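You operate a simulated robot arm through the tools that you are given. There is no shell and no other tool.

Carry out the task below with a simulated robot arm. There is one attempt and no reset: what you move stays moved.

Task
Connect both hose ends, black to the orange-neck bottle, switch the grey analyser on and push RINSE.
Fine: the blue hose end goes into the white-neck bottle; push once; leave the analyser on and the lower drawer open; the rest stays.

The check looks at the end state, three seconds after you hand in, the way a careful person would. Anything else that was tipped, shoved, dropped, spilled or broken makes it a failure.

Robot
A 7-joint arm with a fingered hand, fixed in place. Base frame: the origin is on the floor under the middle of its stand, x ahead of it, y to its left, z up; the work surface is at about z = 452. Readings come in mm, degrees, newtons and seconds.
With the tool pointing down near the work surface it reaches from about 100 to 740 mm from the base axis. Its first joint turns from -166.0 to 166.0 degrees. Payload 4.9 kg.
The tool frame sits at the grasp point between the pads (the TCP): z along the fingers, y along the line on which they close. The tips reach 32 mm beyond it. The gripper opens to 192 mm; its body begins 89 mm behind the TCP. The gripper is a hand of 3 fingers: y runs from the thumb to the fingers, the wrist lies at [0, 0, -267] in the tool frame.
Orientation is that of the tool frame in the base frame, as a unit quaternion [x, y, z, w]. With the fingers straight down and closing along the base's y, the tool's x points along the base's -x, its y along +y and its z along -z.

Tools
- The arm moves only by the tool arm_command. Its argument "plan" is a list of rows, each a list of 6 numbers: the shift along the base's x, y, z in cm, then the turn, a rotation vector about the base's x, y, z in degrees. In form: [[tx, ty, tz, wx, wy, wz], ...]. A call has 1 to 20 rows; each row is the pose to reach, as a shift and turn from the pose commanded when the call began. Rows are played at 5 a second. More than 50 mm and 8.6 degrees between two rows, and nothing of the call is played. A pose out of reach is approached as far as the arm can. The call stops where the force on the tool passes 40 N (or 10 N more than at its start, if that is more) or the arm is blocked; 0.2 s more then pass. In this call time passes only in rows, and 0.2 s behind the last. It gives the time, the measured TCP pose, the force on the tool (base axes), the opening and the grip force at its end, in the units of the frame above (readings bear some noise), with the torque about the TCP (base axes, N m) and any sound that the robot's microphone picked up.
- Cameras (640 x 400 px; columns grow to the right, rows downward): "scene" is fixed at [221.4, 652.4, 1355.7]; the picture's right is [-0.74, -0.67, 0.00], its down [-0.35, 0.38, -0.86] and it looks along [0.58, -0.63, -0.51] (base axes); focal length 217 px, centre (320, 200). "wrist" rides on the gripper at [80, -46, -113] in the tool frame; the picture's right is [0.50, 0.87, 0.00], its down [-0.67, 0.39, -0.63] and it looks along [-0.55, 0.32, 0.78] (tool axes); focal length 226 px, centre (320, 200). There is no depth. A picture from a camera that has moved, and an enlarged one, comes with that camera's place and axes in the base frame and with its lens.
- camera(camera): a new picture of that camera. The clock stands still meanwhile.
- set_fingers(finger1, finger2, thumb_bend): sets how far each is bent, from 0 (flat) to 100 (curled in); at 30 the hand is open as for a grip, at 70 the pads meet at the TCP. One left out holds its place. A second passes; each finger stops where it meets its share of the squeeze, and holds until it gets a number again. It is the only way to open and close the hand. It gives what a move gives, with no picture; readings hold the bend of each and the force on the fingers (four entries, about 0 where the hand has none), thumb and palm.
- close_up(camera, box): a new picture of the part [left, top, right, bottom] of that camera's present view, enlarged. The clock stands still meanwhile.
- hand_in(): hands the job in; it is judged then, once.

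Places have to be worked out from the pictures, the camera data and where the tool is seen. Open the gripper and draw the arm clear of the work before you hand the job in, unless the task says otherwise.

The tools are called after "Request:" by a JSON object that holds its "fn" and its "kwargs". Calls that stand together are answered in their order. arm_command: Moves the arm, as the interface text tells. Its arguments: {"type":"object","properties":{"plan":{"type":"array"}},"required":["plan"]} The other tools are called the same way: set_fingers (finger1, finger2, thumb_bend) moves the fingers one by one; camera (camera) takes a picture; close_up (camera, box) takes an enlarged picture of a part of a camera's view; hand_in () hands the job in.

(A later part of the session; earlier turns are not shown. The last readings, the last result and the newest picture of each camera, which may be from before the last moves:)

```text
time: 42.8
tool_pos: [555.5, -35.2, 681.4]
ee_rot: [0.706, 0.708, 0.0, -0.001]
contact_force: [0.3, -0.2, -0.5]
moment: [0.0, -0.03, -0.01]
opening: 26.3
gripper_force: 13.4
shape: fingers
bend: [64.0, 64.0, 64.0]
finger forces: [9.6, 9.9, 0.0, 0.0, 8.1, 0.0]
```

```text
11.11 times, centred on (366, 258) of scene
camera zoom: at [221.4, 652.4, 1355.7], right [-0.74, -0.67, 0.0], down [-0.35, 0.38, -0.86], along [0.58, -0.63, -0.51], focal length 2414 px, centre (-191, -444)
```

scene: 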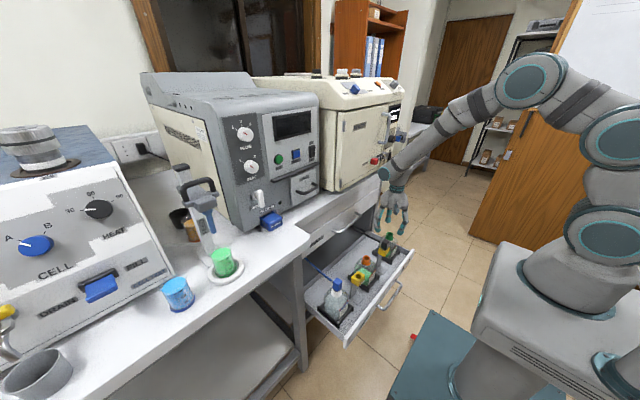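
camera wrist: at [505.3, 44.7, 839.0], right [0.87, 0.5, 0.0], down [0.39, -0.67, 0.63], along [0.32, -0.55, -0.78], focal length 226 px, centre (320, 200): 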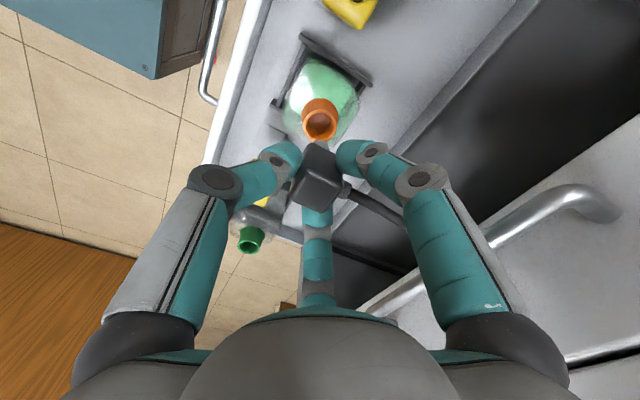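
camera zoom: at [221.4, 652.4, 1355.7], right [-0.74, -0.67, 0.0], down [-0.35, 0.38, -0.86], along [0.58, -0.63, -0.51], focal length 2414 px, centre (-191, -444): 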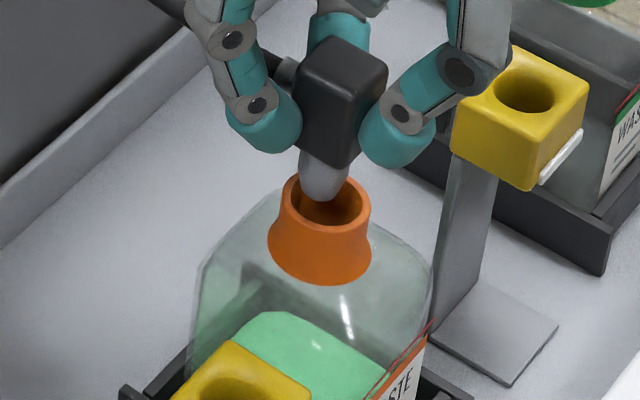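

The plug tip is ~3–4 mm to +x of the neck axis. I shift back -3 mm in x and lower the tip into the mouth.

Request:
{"fn": "arm_command", "kwargs": {"plan": [[-0.2, 0, 0, 0, 0, 0], [-0.35, 0, 0, 0, 0, 0], [-0.35, 0, -0.5, 0, 0, 0], [-0.35, 0, -1.0, 0, 0, 0], [-0.35, 0, -1.5, 0, 0, 0]]}}

Request:
{"fn": "close_up", "kwargs": {"camera": "wrist", "box": [280, 90, 360, 190]}}

Request:
{"fn": "close_up", "kwargs": {"camera": "scene", "box": [348, 240, 384, 276]}}

```text
time: 44.0
tool_pos: [551.4, -34.6, 665.1]
ee_rot: [0.707, 0.707, 0.0, -0.001]
contact_force: [-0.2, -0.6, -0.5]
moment: [-0.02, 0.02, 0.02]
opening: 26.5
gripper_force: 13.9
shape: fingers
bend: [64.0, 64.0, 64.0]
finger forces: [9.7, 9.9, 0.0, 0.0, 8.1, 0.0]
```

```text
4.00 times, centred on (320, 140) of wrist
camera zoom: at [506.0, 44.4, 777.9], right [0.87, 0.5, 0.0], down [0.39, -0.67, 0.63], along [0.31, -0.55, -0.78], focal length 904 px, centre (320, 440)
```

zoom: 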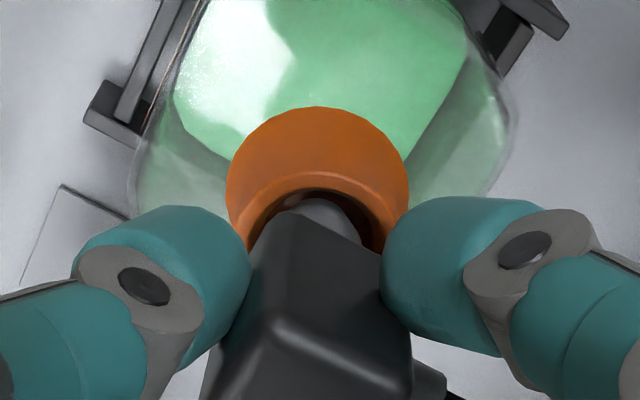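

```text
11.11 times, centred on (366, 258) of scene
camera zoom: at [221.4, 652.4, 1355.7], right [-0.74, -0.67, 0.0], down [-0.35, 0.38, -0.86], along [0.58, -0.63, -0.51], focal length 2414 px, centre (-191, -444)
```

zoom: 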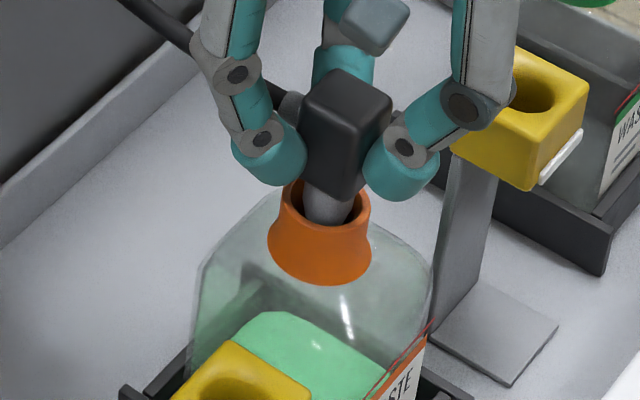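

Well centred in both views now. I lower another 12 mm slowly.

Request:
{"fn": "arm_command", "kwargs": {"plan": [[0, 0, -0.3, 0, 0, 0], [0, 0, -0.6, 0, 0, 0], [0, 0, -0.9, 0, 0, 0], [0, 0, -1.2, 0, 0, 0]]}}

Request:
{"fn": "close_up", "kwargs": {"camera": "wrist", "box": [280, 90, 360, 190]}}

Request:
{"fn": "close_up", "kwargs": {"camera": "scene", "box": [348, 240, 384, 276]}}

```text
time: 45.0
tool_pos: [551.7, -37.2, 653.1]
ee_rot: [0.706, 0.708, 0.0, 0.0]
contact_force: [0.1, -0.4, -1.3]
moment: [0.02, -0.01, -0.02]
opening: 26.1
gripper_force: 13.7
shape: fingers
bend: [64.0, 64.0, 64.0]
finger forces: [9.8, 9.9, 0.0, 0.0, 8.0, 0.0]
```

```text
4.00 times, centred on (320, 140) of wrist
camera zoom: at [506.1, 43.4, 765.5], right [0.87, 0.5, 0.0], down [0.39, -0.67, 0.63], along [0.32, -0.55, -0.78], focal length 904 px, centre (320, 440)
```

zoom: 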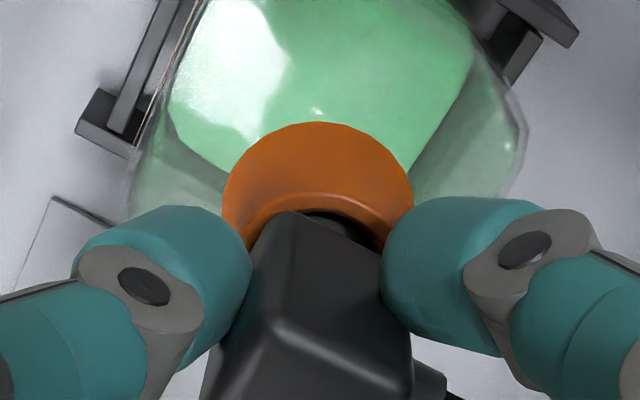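

```text
11.11 times, centred on (366, 258) of scene
camera zoom: at [221.4, 652.4, 1355.7], right [-0.74, -0.67, 0.0], down [-0.35, 0.38, -0.86], along [0.58, -0.63, -0.51], focal length 2414 px, centre (-191, -444)
```

zoom: 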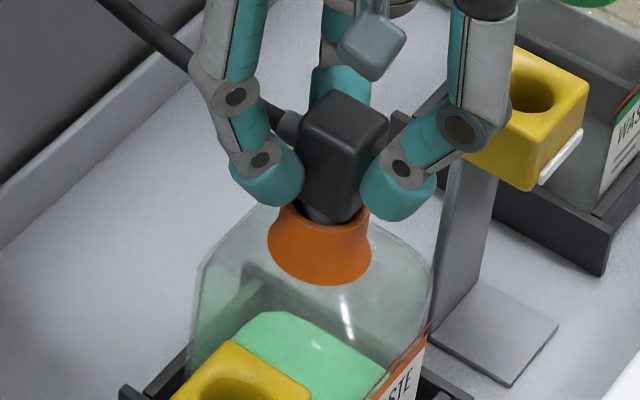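

Almost seated, no contact force. I lower another 4 mm in 1 mm steps.

Request:
{"fn": "arm_command", "kwargs": {"plan": [[0, 0.05, -0.1, 0, 0, 0], [0, 0.1, -0.2, 0, 0, 0], [0, 0.1, -0.3, 0, 0, 0], [0, 0.1, -0.4, 0, 0, 0]]}}

Request:
{"fn": "close_up", "kwargs": {"camera": "scene", "box": [352, 246, 380, 274]}}

```text
time: 46.0
tool_pos: [550.7, -34.2, 649.5]
ee_rot: [0.707, 0.707, 0.0, -0.001]
contact_force: [0.0, -1.1, 1.4]
moment: [-0.04, 0.07, 0.04]
opening: 26.2
gripper_force: 14.0
shape: fingers
bend: [64.0, 64.0, 64.0]
finger forces: [9.6, 10.0, 0.1, 0.0, 8.5, 0.1]
```

```text
14.29 times, centred on (366, 260) of scene
camera zoom: at [221.4, 652.4, 1355.7], right [-0.74, -0.67, 0.0], down [-0.35, 0.38, -0.86], along [0.58, -0.63, -0.51], focal length 3104 px, centre (-337, -657)
```

zoom: 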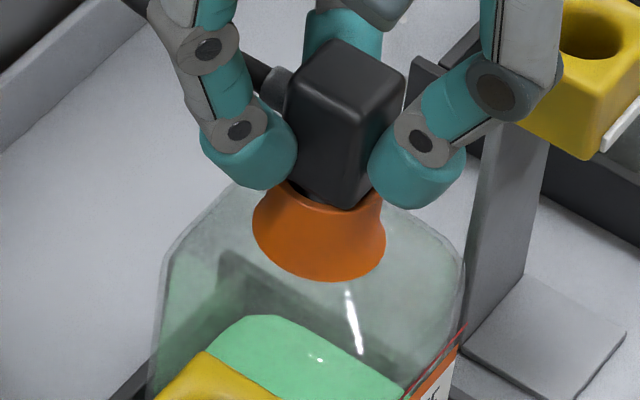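

Contact begins (moments rising). I press 2 mm more to confirm it is bottomed.

Request:
{"fn": "arm_command", "kwargs": {"plan": [[0, 0, -0.1, 0, 0, 0], [0, 0, -0.2, 0, 0, 0]]}}

Request:
{"fn": "close_up", "kwargs": {"camera": "scene", "box": [352, 246, 380, 274]}}

Request:
{"fn": "close_up", "kwargs": {"camera": "wrist", "box": [280, 90, 360, 190]}}

```text
time: 46.6
tool_pos: [552.6, -34.2, 648.0]
ee_rot: [0.707, 0.708, 0.001, 0.001]
contact_force: [-1.8, 1.3, 10.7]
moment: [0.03, 0.15, 0.02]
opening: 26.3
gripper_force: 15.9
shape: fingers
bend: [64.0, 64.0, 65.0]
finger forces: [10.3, 10.2, 0.0, 0.0, 10.6, 0.0]
```

```text
14.29 times, centred on (366, 260) of scene
camera zoom: at [221.4, 652.4, 1355.7], right [-0.74, -0.67, 0.0], down [-0.35, 0.38, -0.86], along [0.58, -0.63, -0.51], focal length 3104 px, centre (-337, -657)
```

zoom: 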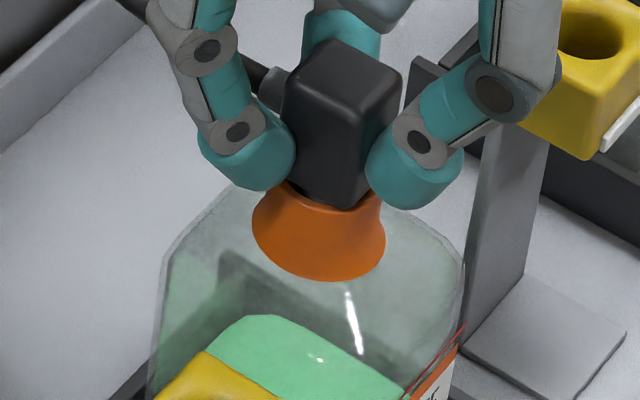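

```text
4.00 times, centred on (320, 140) of wrist
camera zoom: at [506.2, 44.8, 761.1], right [0.87, 0.5, 0.0], down [0.39, -0.67, 0.63], along [0.32, -0.55, -0.77], focal length 904 px, centre (320, 440)
```

zoom: 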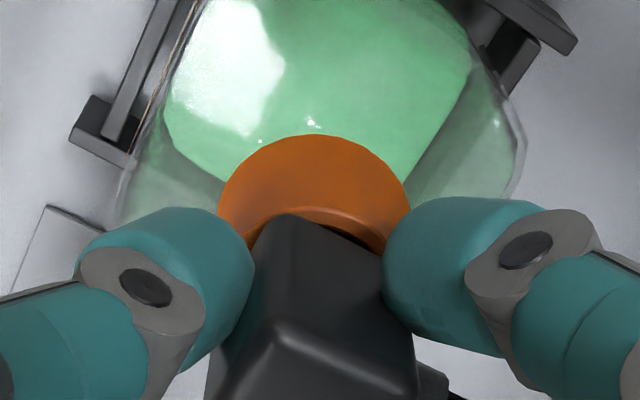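

10.7 N confirms the cap is bottomed on the orange neck. I ease off 1 mm and open the fingers.

Request:
{"fn": "arm_command", "kwargs": {"plan": [[0, 0, 0.1, 0, 0, 0], [0, 0, 0.15, 0, 0, 0]]}}

Request:
{"fn": "set_fingers", "kwargs": {"finger1": 54, "finger2": 54, "thumb_bend": 54}}

Request:
{"fn": "close_up", "kwargs": {"camera": "scene", "box": [352, 246, 380, 274]}}

Request:
{"fn": "close_up", "kwargs": {"camera": "wrist", "box": [270, 90, 370, 210]}}

```text
time: 47.2
tool_pos: [550.4, -33.7, 648.7]
ee_rot: [0.708, 0.706, 0.0, -0.001]
contact_force: [1.0, 1.1, 2.4]
moment: [0.02, 0.01, 0.04]
opening: 26.2
gripper_force: 13.6
shape: fingers
bend: [64.0, 63.0, 65.0]
finger forces: [9.9, 10.1, 0.0, 0.1, 8.5, 0.0]
```

```text
time: 48.2
tool_pos: [550.4, -34.7, 649.2]
ee_rot: [0.707, 0.707, 0.0, 0.0]
contact_force: [0.4, 0.3, 0.0]
moment: [-0.01, 0.0, 0.02]
opening: 66.7
gripper_force: 0.1
shape: fingers
bend: [54.0, 54.0, 54.0]
finger forces: [0.0, 0.0, 0.0, 0.1, 0.1, 0.1]
```

```text
14.29 times, centred on (366, 260) of scene
camera zoom: at [221.4, 652.4, 1355.7], right [-0.74, -0.67, 0.0], down [-0.35, 0.38, -0.86], along [0.58, -0.63, -0.51], focal length 3104 px, centre (-337, -657)
```

zoom: 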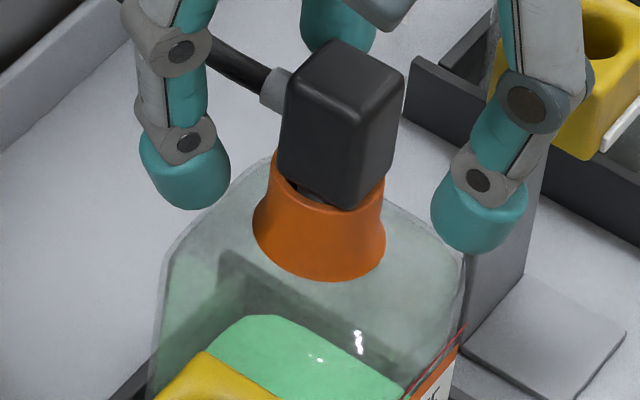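

```text
3.33 times, centred on (320, 150) of wrist
camera zoom: at [505.4, 44.5, 762.0], right [0.87, 0.5, 0.0], down [0.39, -0.67, 0.63], along [0.32, -0.55, -0.78], focal length 754 px, centre (320, 367)
```

zoom: 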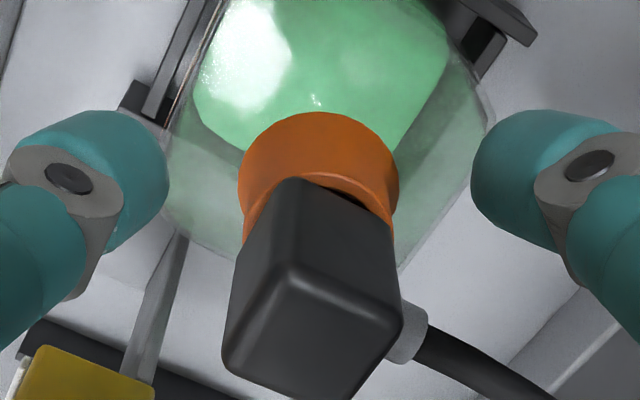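

The black cap sits squarely on the orange neck, and I am open around it. I lift straight up, then move to free space in front of the analyser while turning the hand +60° about z.

Request:
{"fn": "arm_command", "kwargs": {"plan": [[0, 0, 1.5, 0, 0, 0], [0, 0, 3.0, 0, 0, 0], [0, 0, 5.0, 0, 0, 0], [0, 0, 7.5, 0, 0, 0], [0, 0, 10.5, 0, 0, 0], [-1.2, 1.5, 14.0, 0, 0, 7.5], [-2.4, 3.0, 17.5, 0, 0, 15], [-3.6, 4.5, 21.0, 0, 0, 22.5], [-4.8, 6.0, 24.5, 0, 0, 30], [-6.0, 7.5, 28.0, 0, 0, 37.5], [-7.2, 9.0, 31.5, 0, 0, 45], [-8.4, 10.5, 35.0, 0, 0, 52.5], [-9.6, 12.0, 38.5, 0, 0, 60], [-10.2, 13.4, 40.0, 0, 0, 60]]}}

Request:
{"fn": "set_fingers", "kwargs": {"finger1": 70, "finger2": 70, "thumb_bend": 70}}

Request:
{"fn": "camera", "kwargs": {"camera": "wrist"}}

Request:
{"fn": "camera", "kwargs": {"camera": "scene"}}

Request:
{"fn": "close_up", "kwargs": {"camera": "scene", "box": [310, 230, 400, 320]}}

```text
time: 51.2
tool_pos: [449.0, 99.0, 1048.6]
ee_rot: [0.259, 0.966, -0.001, 0.0]
contact_force: [-0.6, -0.5, 0.5]
moment: [-0.01, -0.02, -0.03]
opening: 66.9
gripper_force: 0.1
shape: fingers
bend: [54.0, 54.0, 54.0]
finger forces: [0.0, 0.0, 0.0, 0.1, 0.0, 0.0]
```

```text
time: 52.2
tool_pos: [450.1, 99.7, 1047.9]
ee_rot: [0.259, 0.966, -0.001, 0.0]
contact_force: [-0.5, 0.4, 0.2]
moment: [0.01, 0.01, 0.02]
opening: 3.4
gripper_force: 0.0
shape: fingers
bend: [69.0, 69.0, 70.0]
finger forces: [0.0, 0.0, 0.0, 0.0, 0.0, 0.0]
```

```text
taken
camera wrist: at [358.3, 98.9, 1161.1], right [0.0, 1.0, 0.0], down [0.78, 0.0, 0.63], along [0.63, 0.0, -0.78], focal length 226 px, centre (320, 200)
```

wrist: 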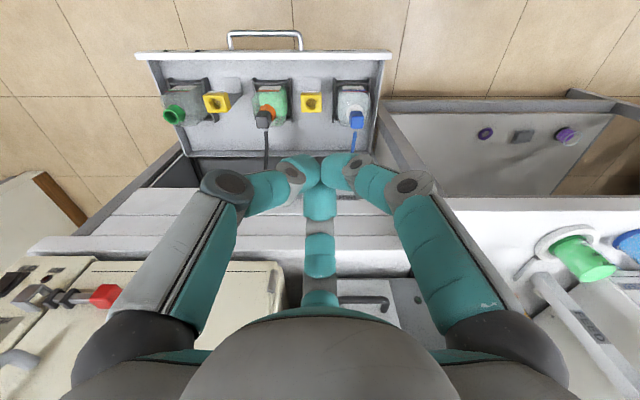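

```text
taken
```

scene: 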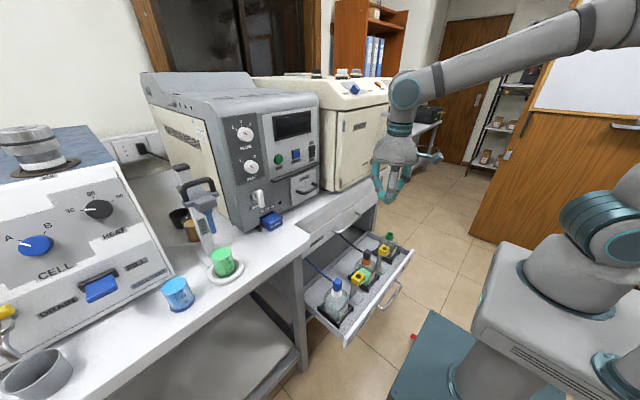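

```text
4.44 times, centred on (355, 275) of scene
camera zoom: at [221.4, 652.4, 1355.7], right [-0.74, -0.67, 0.0], down [-0.35, 0.38, -0.86], along [0.58, -0.63, -0.51], focal length 966 px, centre (164, -133)
```

zoom: 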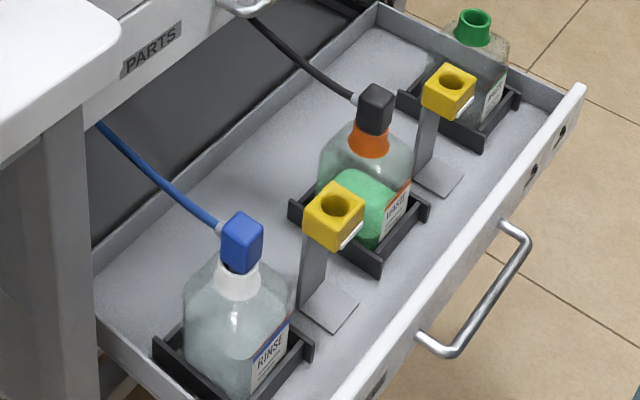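

Both caps are in their bottles. I now pitch the hand forward by 50° about y while advancing to x ≈ 610, y ≈ 150, z ≈ 1130 so one closed finger leads and the camera looks straight at the panel.

Request:
{"fn": "arm_command", "kwargs": {"plan": [[1.6, 0.5, 1.0, 0, -5, 0], [3.2, 1.0, 2.0, 0, -10, 0], [4.8, 1.5, 3.0, 0, -15, 0], [6.4, 2.0, 4.0, 0, -20, 0], [8.0, 2.5, 5.0, 0, -25, 0], [9.6, 3.0, 6.0, 0, -30, 0], [11.2, 3.5, 7.0, 0, -35, 0], [12.8, 4.0, 8.0, 0, -40, 0], [14.4, 4.5, 8.0, 0, -45, 0], [16.0, 5.0, 8.0, 0, -50, 0]]}}

Request:
{"fn": "camera", "kwargs": {"camera": "wrist"}}

Request:
{"fn": "camera", "kwargs": {"camera": "scene"}}

```text
time: 54.4
tool_pos: [609.7, 148.7, 1129.3]
ee_rot: [0.235, 0.875, 0.11, 0.409]
contact_force: [-0.8, 0.3, 1.1]
moment: [-0.04, 0.03, 0.02]
opening: 3.5
gripper_force: 0.1
shape: fingers
bend: [69.0, 70.0, 70.0]
finger forces: [0.0, 0.0, 0.0, 0.1, 0.0, 0.0]
```

```text
taken
camera wrist: at [465.1, 148.0, 1130.3], right [0.0, 1.0, 0.0], down [0.01, 0.0, 1.0], along [1.0, 0.0, -0.01], focal length 226 px, centre (320, 200)
```

wrist: 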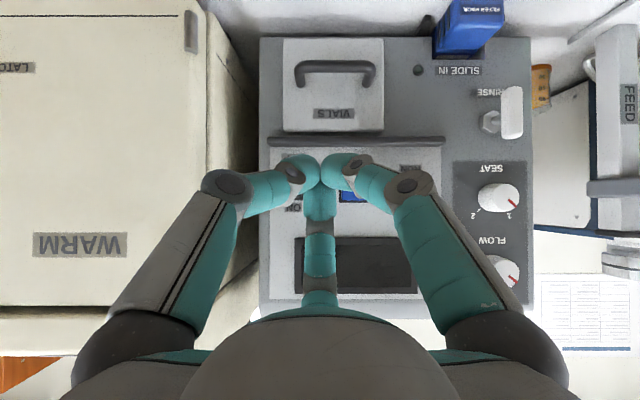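

```text
taken
```

scene: 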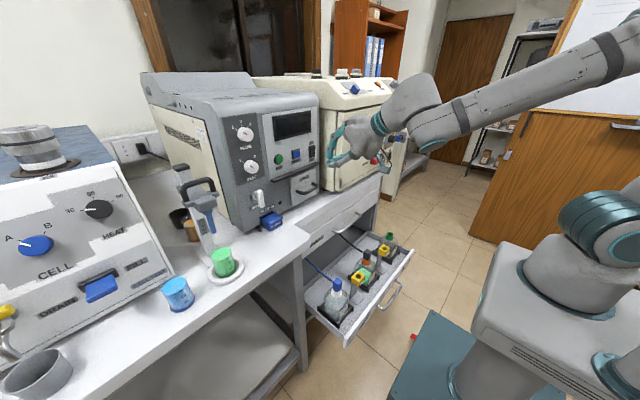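

The camera looks square at the panel (upside down), but the fingers hide the switch. I raise the hand 9 cm so the panel shows unobstructed above the fingers in the picture.

Request:
{"fn": "arm_command", "kwargs": {"plan": [[0, 0, 3.0, 0, 0, 0], [0, 0, 6.0, 0, 0, 0], [0, 0, 9.0, 0, 0, 0]]}}

Request:
{"fn": "close_up", "kwargs": {"camera": "wrist", "box": [240, 40, 460, 170]}}

Request:
{"fn": "close_up", "kwargs": {"camera": "wrist", "box": [270, 75, 370, 145]}}

```text
time: 55.2
tool_pos: [609.3, 153.1, 1218.7]
ee_rot: [0.235, 0.875, 0.109, 0.408]
contact_force: [-0.5, -0.1, 0.1]
moment: [-0.02, -0.02, 0.02]
opening: 3.5
gripper_force: 0.1
shape: fingers
bend: [69.0, 70.0, 70.0]
finger forces: [0.0, 0.0, 0.1, 0.0, 0.2, 0.1]
```

```text
2.91 times, centred on (350, 105) of wrist
camera zoom: at [463.6, 151.6, 1220.5], right [0.0, 1.0, 0.0], down [0.02, 0.0, 1.0], along [1.0, 0.0, -0.02], focal length 658 px, centre (233, 476)
```

zoom: 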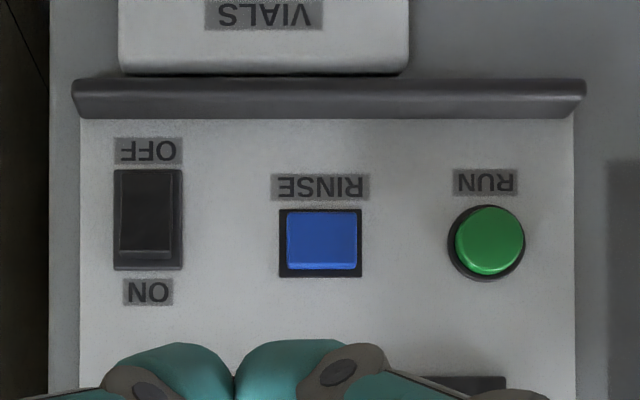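

```text
5.71 times, centred on (320, 110) of wrist
camera zoom: at [463.6, 151.6, 1220.5], right [0.0, 1.0, 0.0], down [0.02, 0.0, 1.0], along [1.0, 0.0, -0.02], focal length 1292 px, centre (320, 714)
```

zoom: 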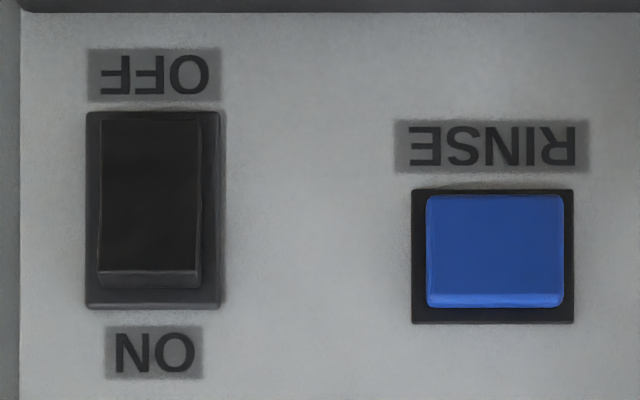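

The paddle's ON (upper) end protrudes, so it is OFF now: rocker centre (y 115, z 1105), upper half z ≈ 1117; RINSE centre (y 190, z 1115). I check the hand's profile from the scene camera to see which part leads.

Request:
{"fn": "close_up", "kwargs": {"camera": "scene", "box": [310, 60, 410, 170]}}

Request:
{"fn": "camera", "kwargs": {"camera": "wrist"}}

```text
3.64 times, centred on (360, 115) of scene
camera zoom: at [221.4, 652.4, 1355.7], right [-0.74, -0.67, 0.0], down [-0.35, 0.38, -0.86], along [0.58, -0.63, -0.51], focal length 790 px, centre (174, 509)
```

zoom: 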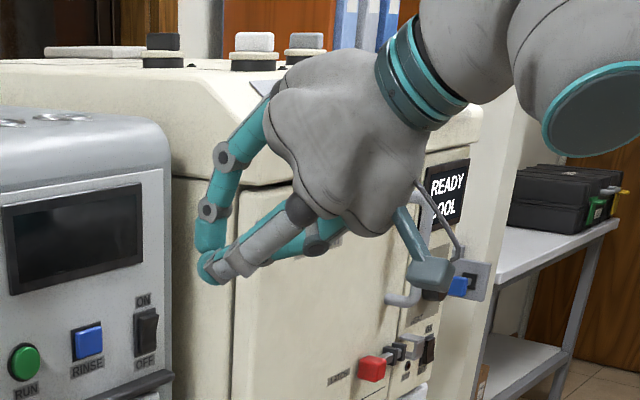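

```text
taken
camera wrist: at [463.6, 151.6, 1220.5], right [0.0, 1.0, 0.0], down [0.02, 0.0, 1.0], along [1.0, 0.0, -0.02], focal length 226 px, centre (320, 200)
```

wrist: 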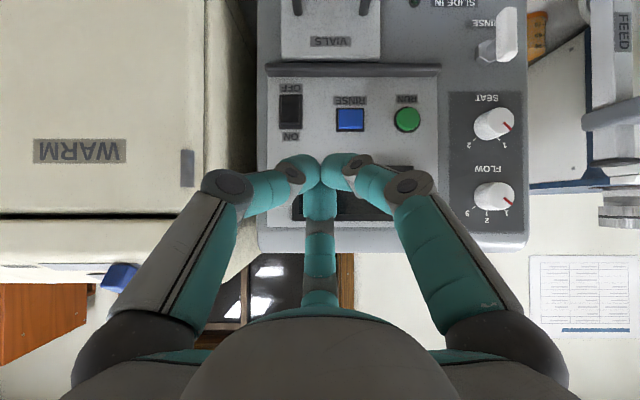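

The cream unit's display now reads READY – the hoses are recognised. At this pitch the knuckle would lead instead of the tip, so I pitch another -30° (tool ~20° below horizontal) and line up in front of the rocker's upper half at y 116, z 1118, staying ~60 mm off the panel.

Request:
{"fn": "arm_command", "kwargs": {"plan": [[0, -0.5, -1.2, 0, -5, 0], [0.5, -1.0, -2.9, 0, -10, 0], [1.0, -1.6, -4.6, 0, -15, 0], [1.5, -2.2, -6.3, 0, -20, 0], [2.0, -2.8, -8.0, 0, -25, 0], [2.5, -3.4, -9.5, 0, -30, 0], [3.0, -3.4, -9.95, 0, -30, 0]]}}

Request:
{"fn": "camera", "kwargs": {"camera": "wrist"}}

Request:
{"fn": "close_up", "kwargs": {"camera": "scene", "box": [270, 80, 390, 210]}}

```text
time: 56.8
tool_pos: [639.3, 115.8, 1118.8]
ee_rot: [0.199, 0.74, 0.166, 0.621]
contact_force: [-0.6, -0.4, 0.8]
moment: [0.01, -0.01, -0.02]
opening: 3.5
gripper_force: 0.1
shape: fingers
bend: [70.0, 70.0, 70.0]
finger forces: [0.0, 0.0, 0.1, 0.0, 0.0, 0.0]
```

```text
taken
camera wrist: at [513.0, 115.2, 1047.7], right [0.0, 1.0, 0.0], down [-0.49, 0.0, 0.87], along [0.87, 0.0, 0.49], focal length 226 px, centre (320, 200)
```

wrist: 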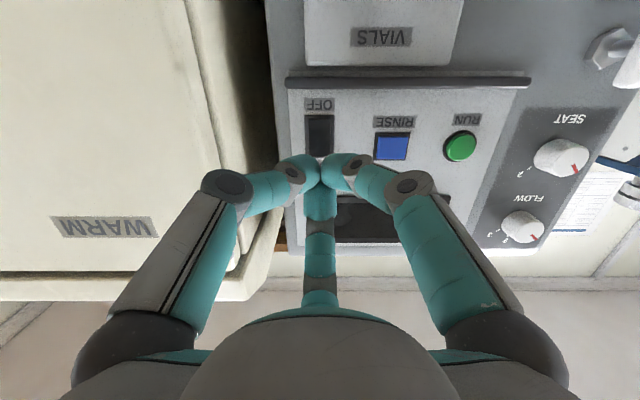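

```text
3.08 times, centred on (330, 145) of scene
camera zoom: at [221.4, 652.4, 1355.7], right [-0.74, -0.67, 0.0], down [-0.35, 0.38, -0.86], along [0.58, -0.63, -0.51], focal length 669 px, centre (289, 369)
```

zoom: 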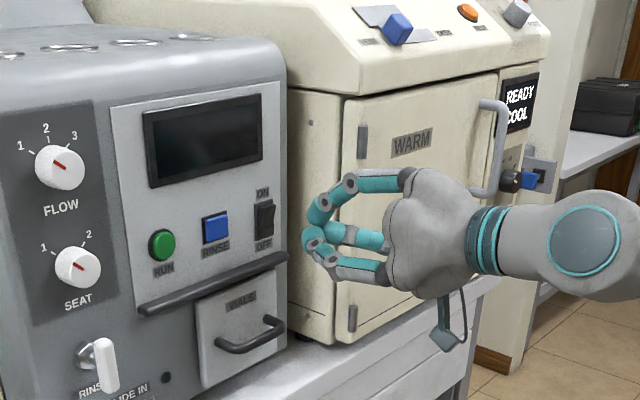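

Aligned: rocker directly ahead at y ≈ 115, with the lead tip at about x 677, z 1118. I advance 45 mm toward it.

Request:
{"fn": "arm_command", "kwargs": {"plan": [[1.0, 0, 0, 0, 0, 0], [2.0, 0, 0, 0, 0, 0], [3.0, 0, -0.05, 0, 0, 0], [4.0, 0, -0.1, 0, 0, 0], [4.5, 0, -0.1, 0, 0, 0]]}}

Request:
{"fn": "camera", "kwargs": {"camera": "wrist"}}

Request:
{"fn": "close_up", "kwargs": {"camera": "scene", "box": [280, 120, 350, 190]}}

```text
time: 58.0
tool_pos: [685.0, 115.8, 1118.9]
ee_rot: [0.199, 0.74, 0.166, 0.621]
contact_force: [-0.2, -0.3, -0.6]
moment: [-0.03, 0.03, -0.01]
opening: 3.3
gripper_force: 0.1
shape: fingers
bend: [70.0, 70.0, 70.0]
finger forces: [0.0, 0.1, 0.1, 0.0, 0.0, 0.0]
```

```text
taken
camera wrist: at [557.8, 115.6, 1047.6], right [0.0, 1.0, 0.0], down [-0.49, 0.0, 0.87], along [0.87, 0.0, 0.49], focal length 226 px, centre (320, 200)
```

wrist: 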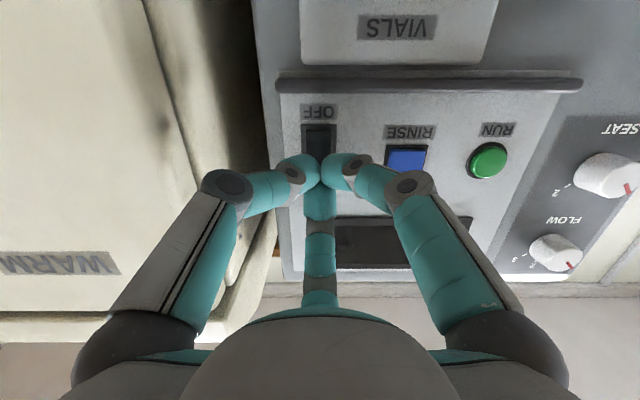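

```text
5.71 times, centred on (315, 155) of scene
camera zoom: at [221.4, 652.4, 1355.7], right [-0.74, -0.67, 0.0], down [-0.35, 0.38, -0.86], along [0.58, -0.63, -0.51], focal length 1242 px, centre (349, 457)
```

zoom: 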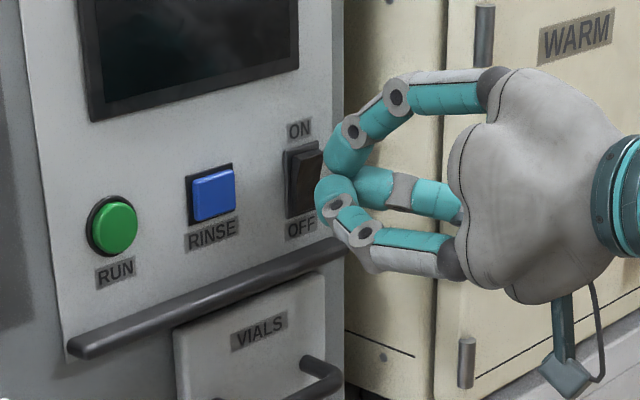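

The lead tip is ~2–3 cm from the paddle. I advance in 3 mm steps and watch the force and sound.

Request:
{"fn": "arm_command", "kwargs": {"plan": [[0.3, 0, 0, 0, 0, 0], [0.6, 0, 0, 0, 0, 0], [0.9, 0, 0, 0, 0, 0], [1.2, 0, 0, 0, 0, 0]]}}

Request:
{"fn": "close_up", "kwargs": {"camera": "wrist", "box": [270, 90, 390, 220]}}

Request:
{"fn": "close_up", "kwargs": {"camera": "scene", "box": [290, 130, 340, 180]}}

```text
time: 59.0
tool_pos: [695.6, 115.2, 1119.3]
ee_rot: [0.199, 0.74, 0.167, 0.621]
contact_force: [0.2, -0.5, -0.2]
moment: [-0.03, -0.03, 0.02]
opening: 3.4
gripper_force: 0.0
shape: fingers
bend: [70.0, 70.0, 70.0]
finger forces: [0.1, 0.0, 0.0, 0.0, 0.0, 0.1]
```

```text
3.08 times, centred on (330, 155) of wrist
camera zoom: at [569.6, 115.1, 1047.9], right [0.0, 1.0, 0.0], down [-0.49, 0.0, 0.87], along [0.87, 0.0, 0.49], focal length 696 px, centre (289, 338)
```

zoom: 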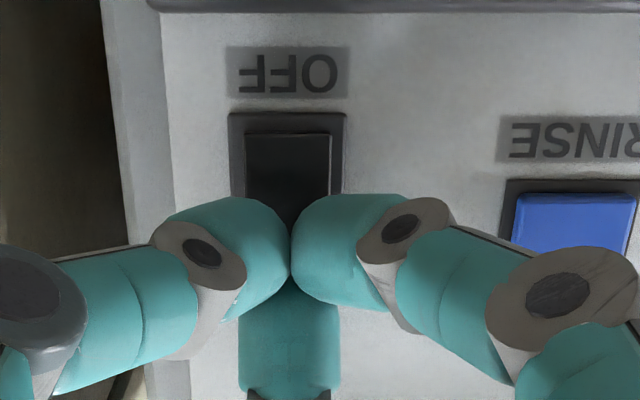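

```text
8.00 times, centred on (315, 155) of scene
camera zoom: at [221.4, 652.4, 1355.7], right [-0.74, -0.67, 0.0], down [-0.35, 0.38, -0.86], along [0.58, -0.63, -0.51], focal length 1738 px, centre (360, 560)
```

zoom: 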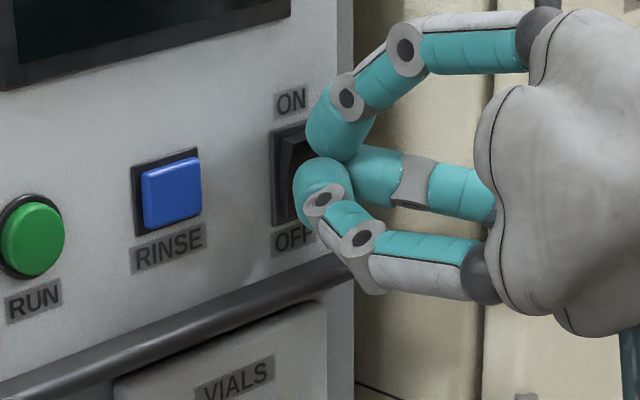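

Still no contact. I continue with 2 mm steps.

Request:
{"fn": "arm_command", "kwargs": {"plan": [[0.2, 0, 0, 0, 0, 0], [0.4, 0, 0, 0, 0, 0], [0.6, 0, 0, 0, 0, 0], [0.8, 0, 0, 0, 0, 0]]}}

Request:
{"fn": "close_up", "kwargs": {"camera": "scene", "box": [290, 130, 340, 180]}}

```text
time: 60.0
tool_pos: [705.2, 115.4, 1117.2]
ee_rot: [0.198, 0.74, 0.167, 0.621]
contact_force: [0.3, -0.3, -0.3]
moment: [0.0, 0.02, -0.01]
opening: 3.5
gripper_force: 0.0
shape: fingers
bend: [70.0, 70.0, 70.0]
finger forces: [0.1, 0.1, 0.1, 0.1, 0.1, 0.0]
```

```text
8.00 times, centred on (315, 155) of scene
camera zoom: at [221.4, 652.4, 1355.7], right [-0.74, -0.67, 0.0], down [-0.35, 0.38, -0.86], along [0.58, -0.63, -0.51], focal length 1738 px, centre (360, 560)
```

zoom: 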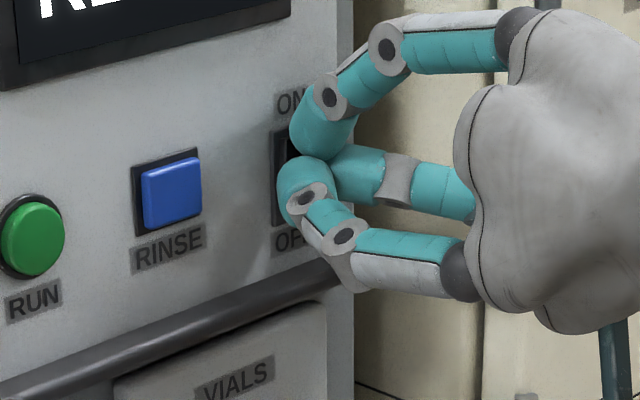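

The analyser's display lit up, so the rocker has tipped. I back straight off 5 cm and look at the panel.

Request:
{"fn": "arm_command", "kwargs": {"plan": [[-1.0, 0, 0, 0, 0, 0], [-2.0, 0, 0, 0, 0, 0], [-3.5, 0, 0, 0, 0, 0], [-5.0, 0, 0, 0, 0, 0]]}}

Request:
{"fn": "close_up", "kwargs": {"camera": "scene", "box": [250, 95, 350, 195]}}

Request:
{"fn": "camera", "kwargs": {"camera": "wrist"}}

```text
time: 61.0
tool_pos: [652.3, 116.4, 1120.5]
ee_rot: [0.199, 0.74, 0.166, 0.621]
contact_force: [-0.4, 0.1, 0.2]
moment: [-0.02, 0.01, -0.01]
opening: 3.4
gripper_force: 0.0
shape: fingers
bend: [70.0, 70.0, 70.0]
finger forces: [0.0, 0.0, 0.0, 0.0, 0.0, 0.0]
```

```text
4.00 times, centred on (300, 145) of scene
camera zoom: at [221.4, 652.4, 1355.7], right [-0.74, -0.67, 0.0], down [-0.35, 0.38, -0.86], along [0.58, -0.63, -0.51], focal length 869 px, centre (400, 420)
```

zoom: 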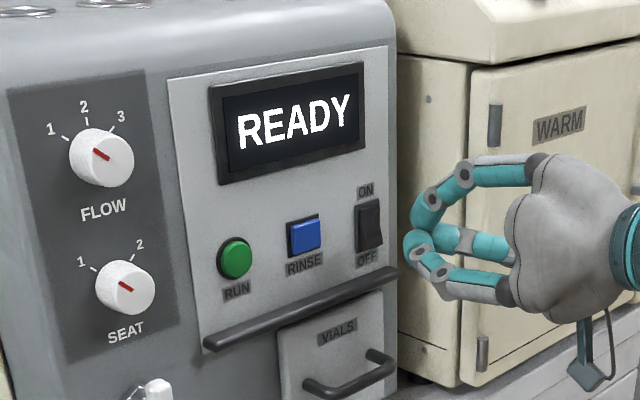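

```text
taken
camera wrist: at [526.1, 116.6, 1048.6], right [0.0, 1.0, 0.0], down [-0.49, 0.0, 0.87], along [0.87, 0.0, 0.49], focal length 226 px, centre (320, 200)
```

wrist: 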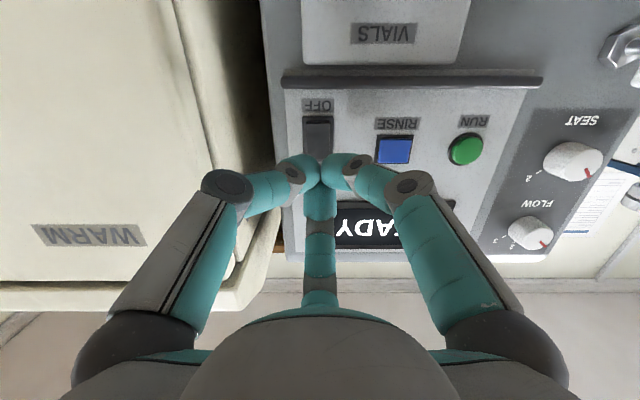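

The display reads READY and the rocker is ON. I move sideways to in front of RINSE (y 190, z 1115), still off the panel.

Request:
{"fn": "arm_command", "kwargs": {"plan": [[0, 1.5, -0.1, 0, 0, 0], [0, 3.0, -0.1, 0, 0, 0], [0, 4.5, -0.2, 0, 0, 0], [0, 6.0, -0.2, 0, 0, 0], [0, 7.0, -0.25, 0, 0, 0], [0, 7.4, -0.25, 0, 0, 0]]}}

Request:
{"fn": "camera", "kwargs": {"camera": "wrist"}}

Request:
{"fn": "close_up", "kwargs": {"camera": "scene", "box": [260, 120, 330, 190]}}

```text
time: 62.4
tool_pos: [653.5, 188.4, 1114.9]
ee_rot: [0.199, 0.74, 0.167, 0.621]
contact_force: [-0.3, 0.0, -0.2]
moment: [0.0, 0.02, 0.01]
opening: 3.3
gripper_force: 0.0
shape: fingers
bend: [70.0, 70.0, 70.0]
finger forces: [0.1, 0.1, 0.0, 0.0, 0.1, 0.0]
```

```text
taken
camera wrist: at [527.2, 189.7, 1044.1], right [0.0, 1.0, 0.0], down [-0.49, 0.0, 0.87], along [0.87, 0.0, 0.49], focal length 226 px, centre (320, 200)
```

wrist: 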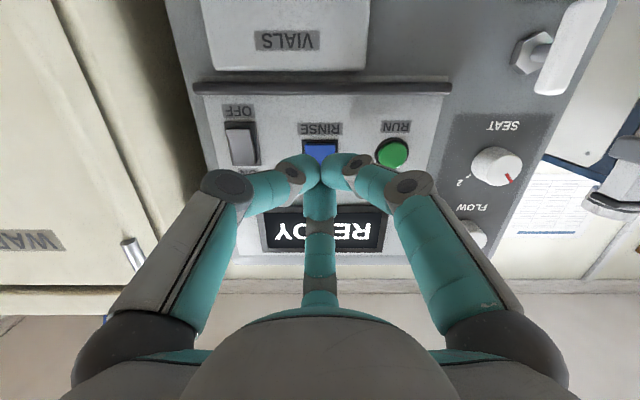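

```text
5.71 times, centred on (295, 155) of scene
camera zoom: at [221.4, 652.4, 1355.7], right [-0.74, -0.67, 0.0], down [-0.35, 0.38, -0.86], along [0.58, -0.63, -0.51], focal length 1242 px, centre (463, 457)
```

zoom: 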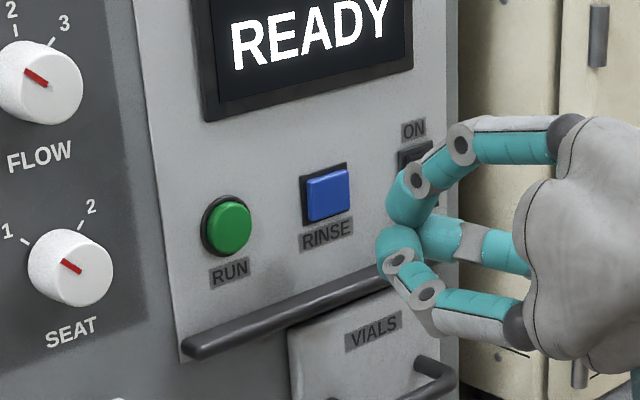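

RINSE is straight ahead. I advance 32 mm, leaving about 1 cm to the button.

Request:
{"fn": "arm_command", "kwargs": {"plan": [[0.8, 0.05, 0, 0, 0, 0], [1.6, 0.05, 0, 0, 0, 0], [2.4, 0.05, 0, 0, 0, 0], [2.9, 0.05, 0, 0, 0, 0], [3.2, 0.05, 0, 0, 0, 0]]}}

Request:
{"fn": "close_up", "kwargs": {"camera": "scene", "box": [270, 125, 320, 175]}}

Request:
{"fn": "close_up", "kwargs": {"camera": "wrist", "box": [270, 100, 370, 220]}}

```text
time: 63.6
tool_pos: [686.6, 190.3, 1116.4]
ee_rot: [0.199, 0.74, 0.165, 0.621]
contact_force: [-0.2, 0.0, -0.4]
moment: [0.0, -0.02, -0.01]
opening: 3.5
gripper_force: 0.0
shape: fingers
bend: [70.0, 70.0, 70.0]
finger forces: [0.0, 0.1, 0.0, 0.0, 0.1, 0.0]
```

```text
8.00 times, centred on (295, 150) of scene
camera zoom: at [221.4, 652.4, 1355.7], right [-0.74, -0.67, 0.0], down [-0.35, 0.38, -0.86], along [0.58, -0.63, -0.51], focal length 1738 px, centre (520, 600)
```

zoom: 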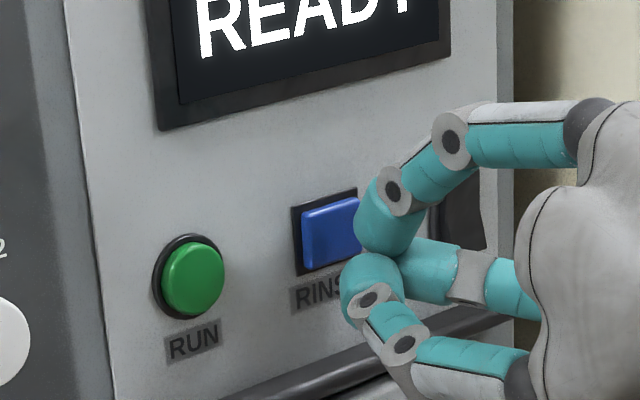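

```text
3.33 times, centred on (320, 160) of wrist
camera zoom: at [560.1, 189.7, 1045.2], right [0.0, 1.0, 0.0], down [-0.49, 0.0, 0.87], along [0.87, 0.0, 0.49], focal length 754 px, centre (320, 333)
```

zoom: 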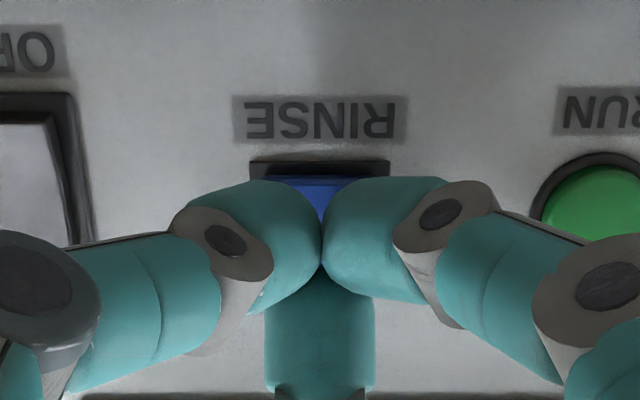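

About a centimetre left. I go on with 2 mm steps and watch for force, sound or a display change.

Request:
{"fn": "arm_command", "kwargs": {"plan": [[0.2, 0, 0, 0, 0, 0], [0.4, 0, 0, 0, 0, 0], [0.6, 0, 0, 0, 0, 0], [0.8, 0, 0, 0, 0, 0]]}}

Request:
{"fn": "close_up", "kwargs": {"camera": "scene", "box": [270, 115, 320, 175]}}

```text
time: 64.6
tool_pos: [694.7, 188.6, 1115.5]
ee_rot: [0.199, 0.74, 0.167, 0.621]
contact_force: [-0.3, -0.6, 0.0]
moment: [-0.01, 0.01, 0.04]
opening: 3.3
gripper_force: 0.0
shape: fingers
bend: [70.0, 70.0, 70.0]
finger forces: [0.0, 0.0, 0.0, 0.0, 0.1, 0.0]
```

```text
6.67 times, centred on (295, 145) of scene
camera zoom: at [221.4, 652.4, 1355.7], right [-0.74, -0.67, 0.0], down [-0.35, 0.38, -0.86], along [0.58, -0.63, -0.51], focal length 1449 px, centre (487, 567)
```

zoom: 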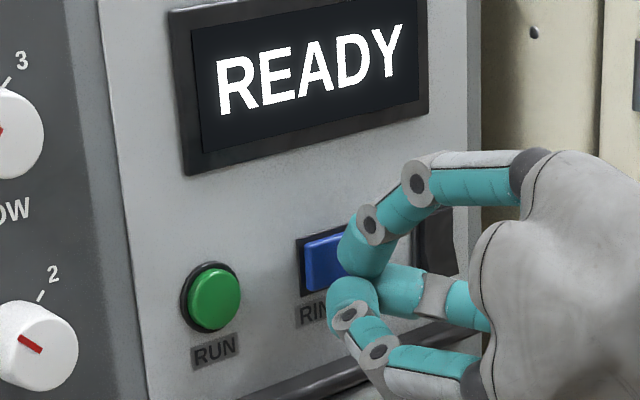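

Not touched yet; still READY. I continue in 2 mm steps.

Request:
{"fn": "arm_command", "kwargs": {"plan": [[0.2, 0.05, 0, 0, 0, 0], [0.4, 0.05, 0, 0, 0, 0], [0.6, 0.05, 0, 0, 0, 0]]}}

Request:
{"fn": "close_up", "kwargs": {"camera": "scene", "box": [270, 115, 320, 175]}}

```text
time: 65.4
tool_pos: [700.4, 190.7, 1115.4]
ee_rot: [0.2, 0.74, 0.166, 0.621]
contact_force: [-0.3, 0.5, 0.4]
moment: [0.01, 0.01, 0.01]
opening: 3.3
gripper_force: 0.0
shape: fingers
bend: [70.0, 70.0, 70.0]
finger forces: [0.1, 0.0, 0.1, 0.0, 0.1, 0.0]
```

```text
6.67 times, centred on (295, 145) of scene
camera zoom: at [221.4, 652.4, 1355.7], right [-0.74, -0.67, 0.0], down [-0.35, 0.38, -0.86], along [0.58, -0.63, -0.51], focal length 1449 px, centre (487, 567)
```

zoom: 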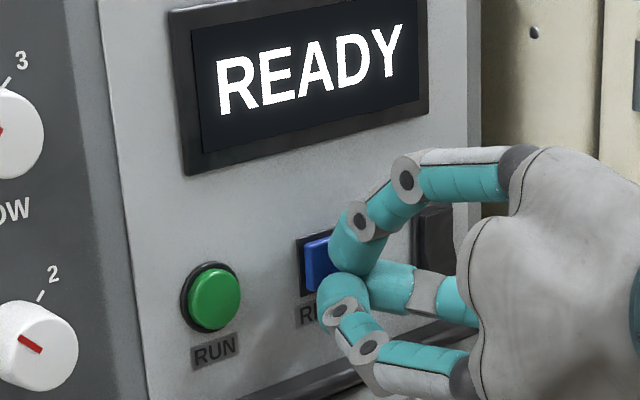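

The tip is at the button face with no force yet. I advance three more 1.5 mm steps.

Request:
{"fn": "arm_command", "kwargs": {"plan": [[0.15, 0, 0, 0, 0, 0], [0.3, 0, 0, 0, 0, 0], [0.45, 0, 0, 0, 0, 0]]}}

Request:
{"fn": "close_up", "kwargs": {"camera": "scene", "box": [270, 115, 320, 175]}}

```text
time: 66.2
tool_pos: [703.7, 190.5, 1114.5]
ee_rot: [0.199, 0.74, 0.166, 0.621]
contact_force: [-0.9, 1.2, 0.4]
moment: [0.02, 0.04, -0.01]
opening: 3.3
gripper_force: 0.1
shape: fingers
bend: [70.0, 70.0, 70.0]
finger forces: [0.2, 0.0, 0.0, 0.0, 0.1, 0.0]
```

```text
6.67 times, centred on (295, 145) of scene
camera zoom: at [221.4, 652.4, 1355.7], right [-0.74, -0.67, 0.0], down [-0.35, 0.38, -0.86], along [0.58, -0.63, -0.51], focal length 1449 px, centre (487, 567)
```

zoom: 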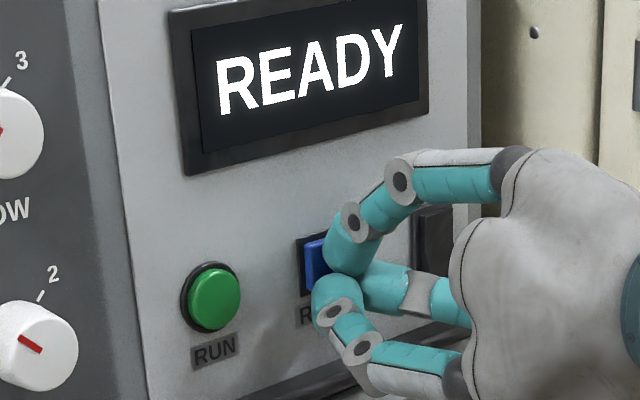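

A trace of force (-0.9 N) and a slight moment suggest first contact. I press on in 1.5 mm steps.

Request:
{"fn": "arm_command", "kwargs": {"plan": [[0.15, 0, 0, 0, 0, 0], [0.3, 0, 0, 0, 0, 0]]}}

Request:
{"fn": "close_up", "kwargs": {"camera": "scene", "box": [270, 115, 320, 175]}}

```text
time: 66.8
tool_pos: [707.6, 191.0, 1115.3]
ee_rot: [0.199, 0.74, 0.166, 0.621]
contact_force: [-0.6, -0.2, -0.3]
moment: [0.01, 0.01, 0.01]
opening: 3.5
gripper_force: 0.0
shape: fingers
bend: [69.0, 70.0, 70.0]
finger forces: [0.0, 0.1, 0.0, 0.0, 0.1, 0.1]
```

```text
6.67 times, centred on (295, 145) of scene
camera zoom: at [221.4, 652.4, 1355.7], right [-0.74, -0.67, 0.0], down [-0.35, 0.38, -0.86], along [0.58, -0.63, -0.51], focal length 1449 px, centre (487, 567)
```

zoom: 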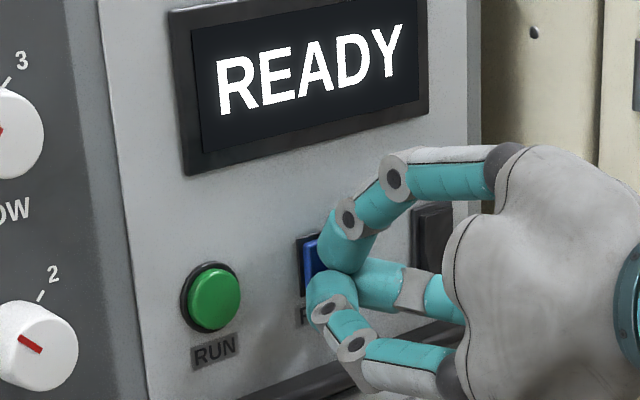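

Still READY and no clear force. I continue 3 mm more.

Request:
{"fn": "arm_command", "kwargs": {"plan": [[0.15, 0, 0, 0, 0, 0], [0.3, 0, 0, 0, 0, 0]]}}

Request:
{"fn": "close_up", "kwargs": {"camera": "scene", "box": [270, 115, 320, 175]}}

Request:
{"fn": "close_up", "kwargs": {"camera": "wrist", "box": [270, 100, 370, 220]}}

```text
time: 67.4
tool_pos: [711.6, 190.5, 1115.3]
ee_rot: [0.199, 0.74, 0.166, 0.621]
contact_force: [-1.7, -0.5, -0.1]
moment: [-0.01, -0.01, 0.0]
opening: 3.3
gripper_force: 1.4
shape: fingers
bend: [69.0, 70.0, 70.0]
finger forces: [0.0, 2.9, 0.0, 0.0, 0.1, 0.0]
heard: click
```

```text
6.67 times, centred on (295, 145) of scene
camera zoom: at [221.4, 652.4, 1355.7], right [-0.74, -0.67, 0.0], down [-0.35, 0.38, -0.86], along [0.58, -0.63, -0.51], focal length 1449 px, centre (487, 567)
```

zoom: 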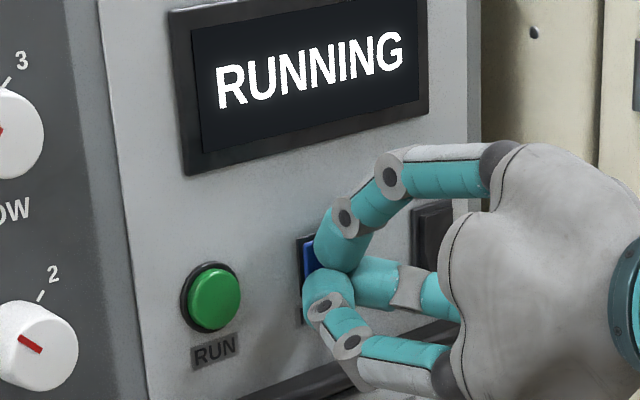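

```text
3.33 times, centred on (320, 160) of wrist
camera zoom: at [584.0, 190.3, 1044.3], right [0.0, 1.0, 0.0], down [-0.49, 0.0, 0.87], along [0.87, 0.0, 0.49], focal length 754 px, centre (320, 333)
```

zoom: 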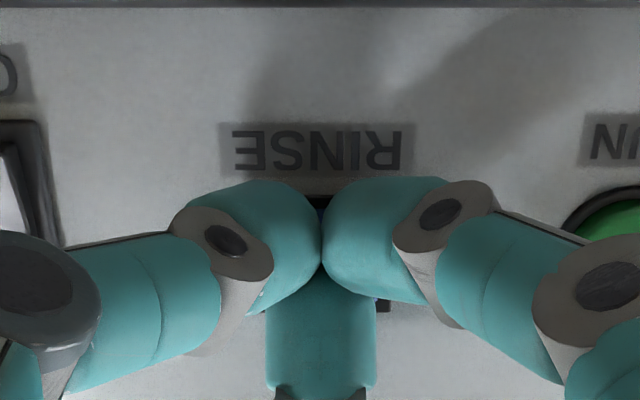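

A click was heard and the display shows RUNNING: RINSE has been pushed once. I back straight off and check the state.

Request:
{"fn": "arm_command", "kwargs": {"plan": [[-1.5, 0, 0, 0, 0, 0], [-4.0, 0, 0, 0, 0, 0], [-7.5, 0, 0, 0, 0, 0], [-11.5, 0, 0, 0, 0, 0], [-15.5, 0, 0, 0, 0, 0], [-19.5, 0, 0, 0, 0, 0]]}}

Request:
{"fn": "camera", "kwargs": {"camera": "scene"}}

Request:
{"fn": "close_up", "kwargs": {"camera": "scene", "box": [230, 90, 340, 200]}}

Request:
{"fn": "close_up", "kwargs": {"camera": "scene", "box": [310, 230, 400, 320]}}

```text
time: 68.8
tool_pos: [515.5, 193.5, 1114.1]
ee_rot: [0.198, 0.74, 0.167, 0.621]
contact_force: [-1.1, 0.3, -0.5]
moment: [0.01, -0.03, 0.02]
opening: 3.4
gripper_force: 0.1
shape: fingers
bend: [69.0, 70.0, 70.0]
finger forces: [0.0, 0.0, 0.1, 0.1, 0.0, 0.0]
```

```text
taken
```

scene: 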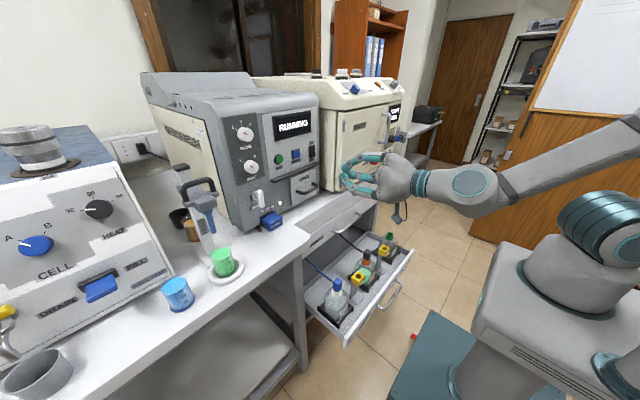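

```text
3.64 times, centred on (285, 145) of scene
camera zoom: at [221.4, 652.4, 1355.7], right [-0.74, -0.67, 0.0], down [-0.35, 0.38, -0.86], along [0.58, -0.63, -0.51], focal length 790 px, centre (447, 400)
```

zoom: 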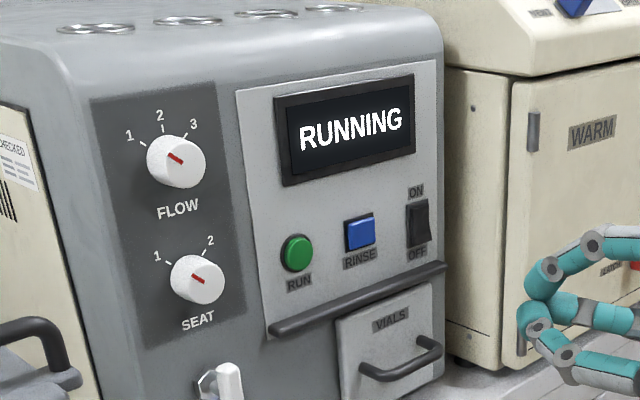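

```text
4.44 times, centred on (355, 275) of scene
camera zoom: at [221.4, 652.4, 1355.7], right [-0.74, -0.67, 0.0], down [-0.35, 0.38, -0.86], along [0.58, -0.63, -0.51], focal length 966 px, centre (164, -133)
```

zoom: 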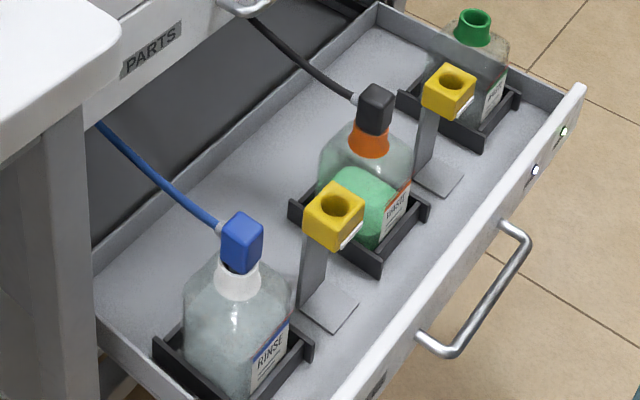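

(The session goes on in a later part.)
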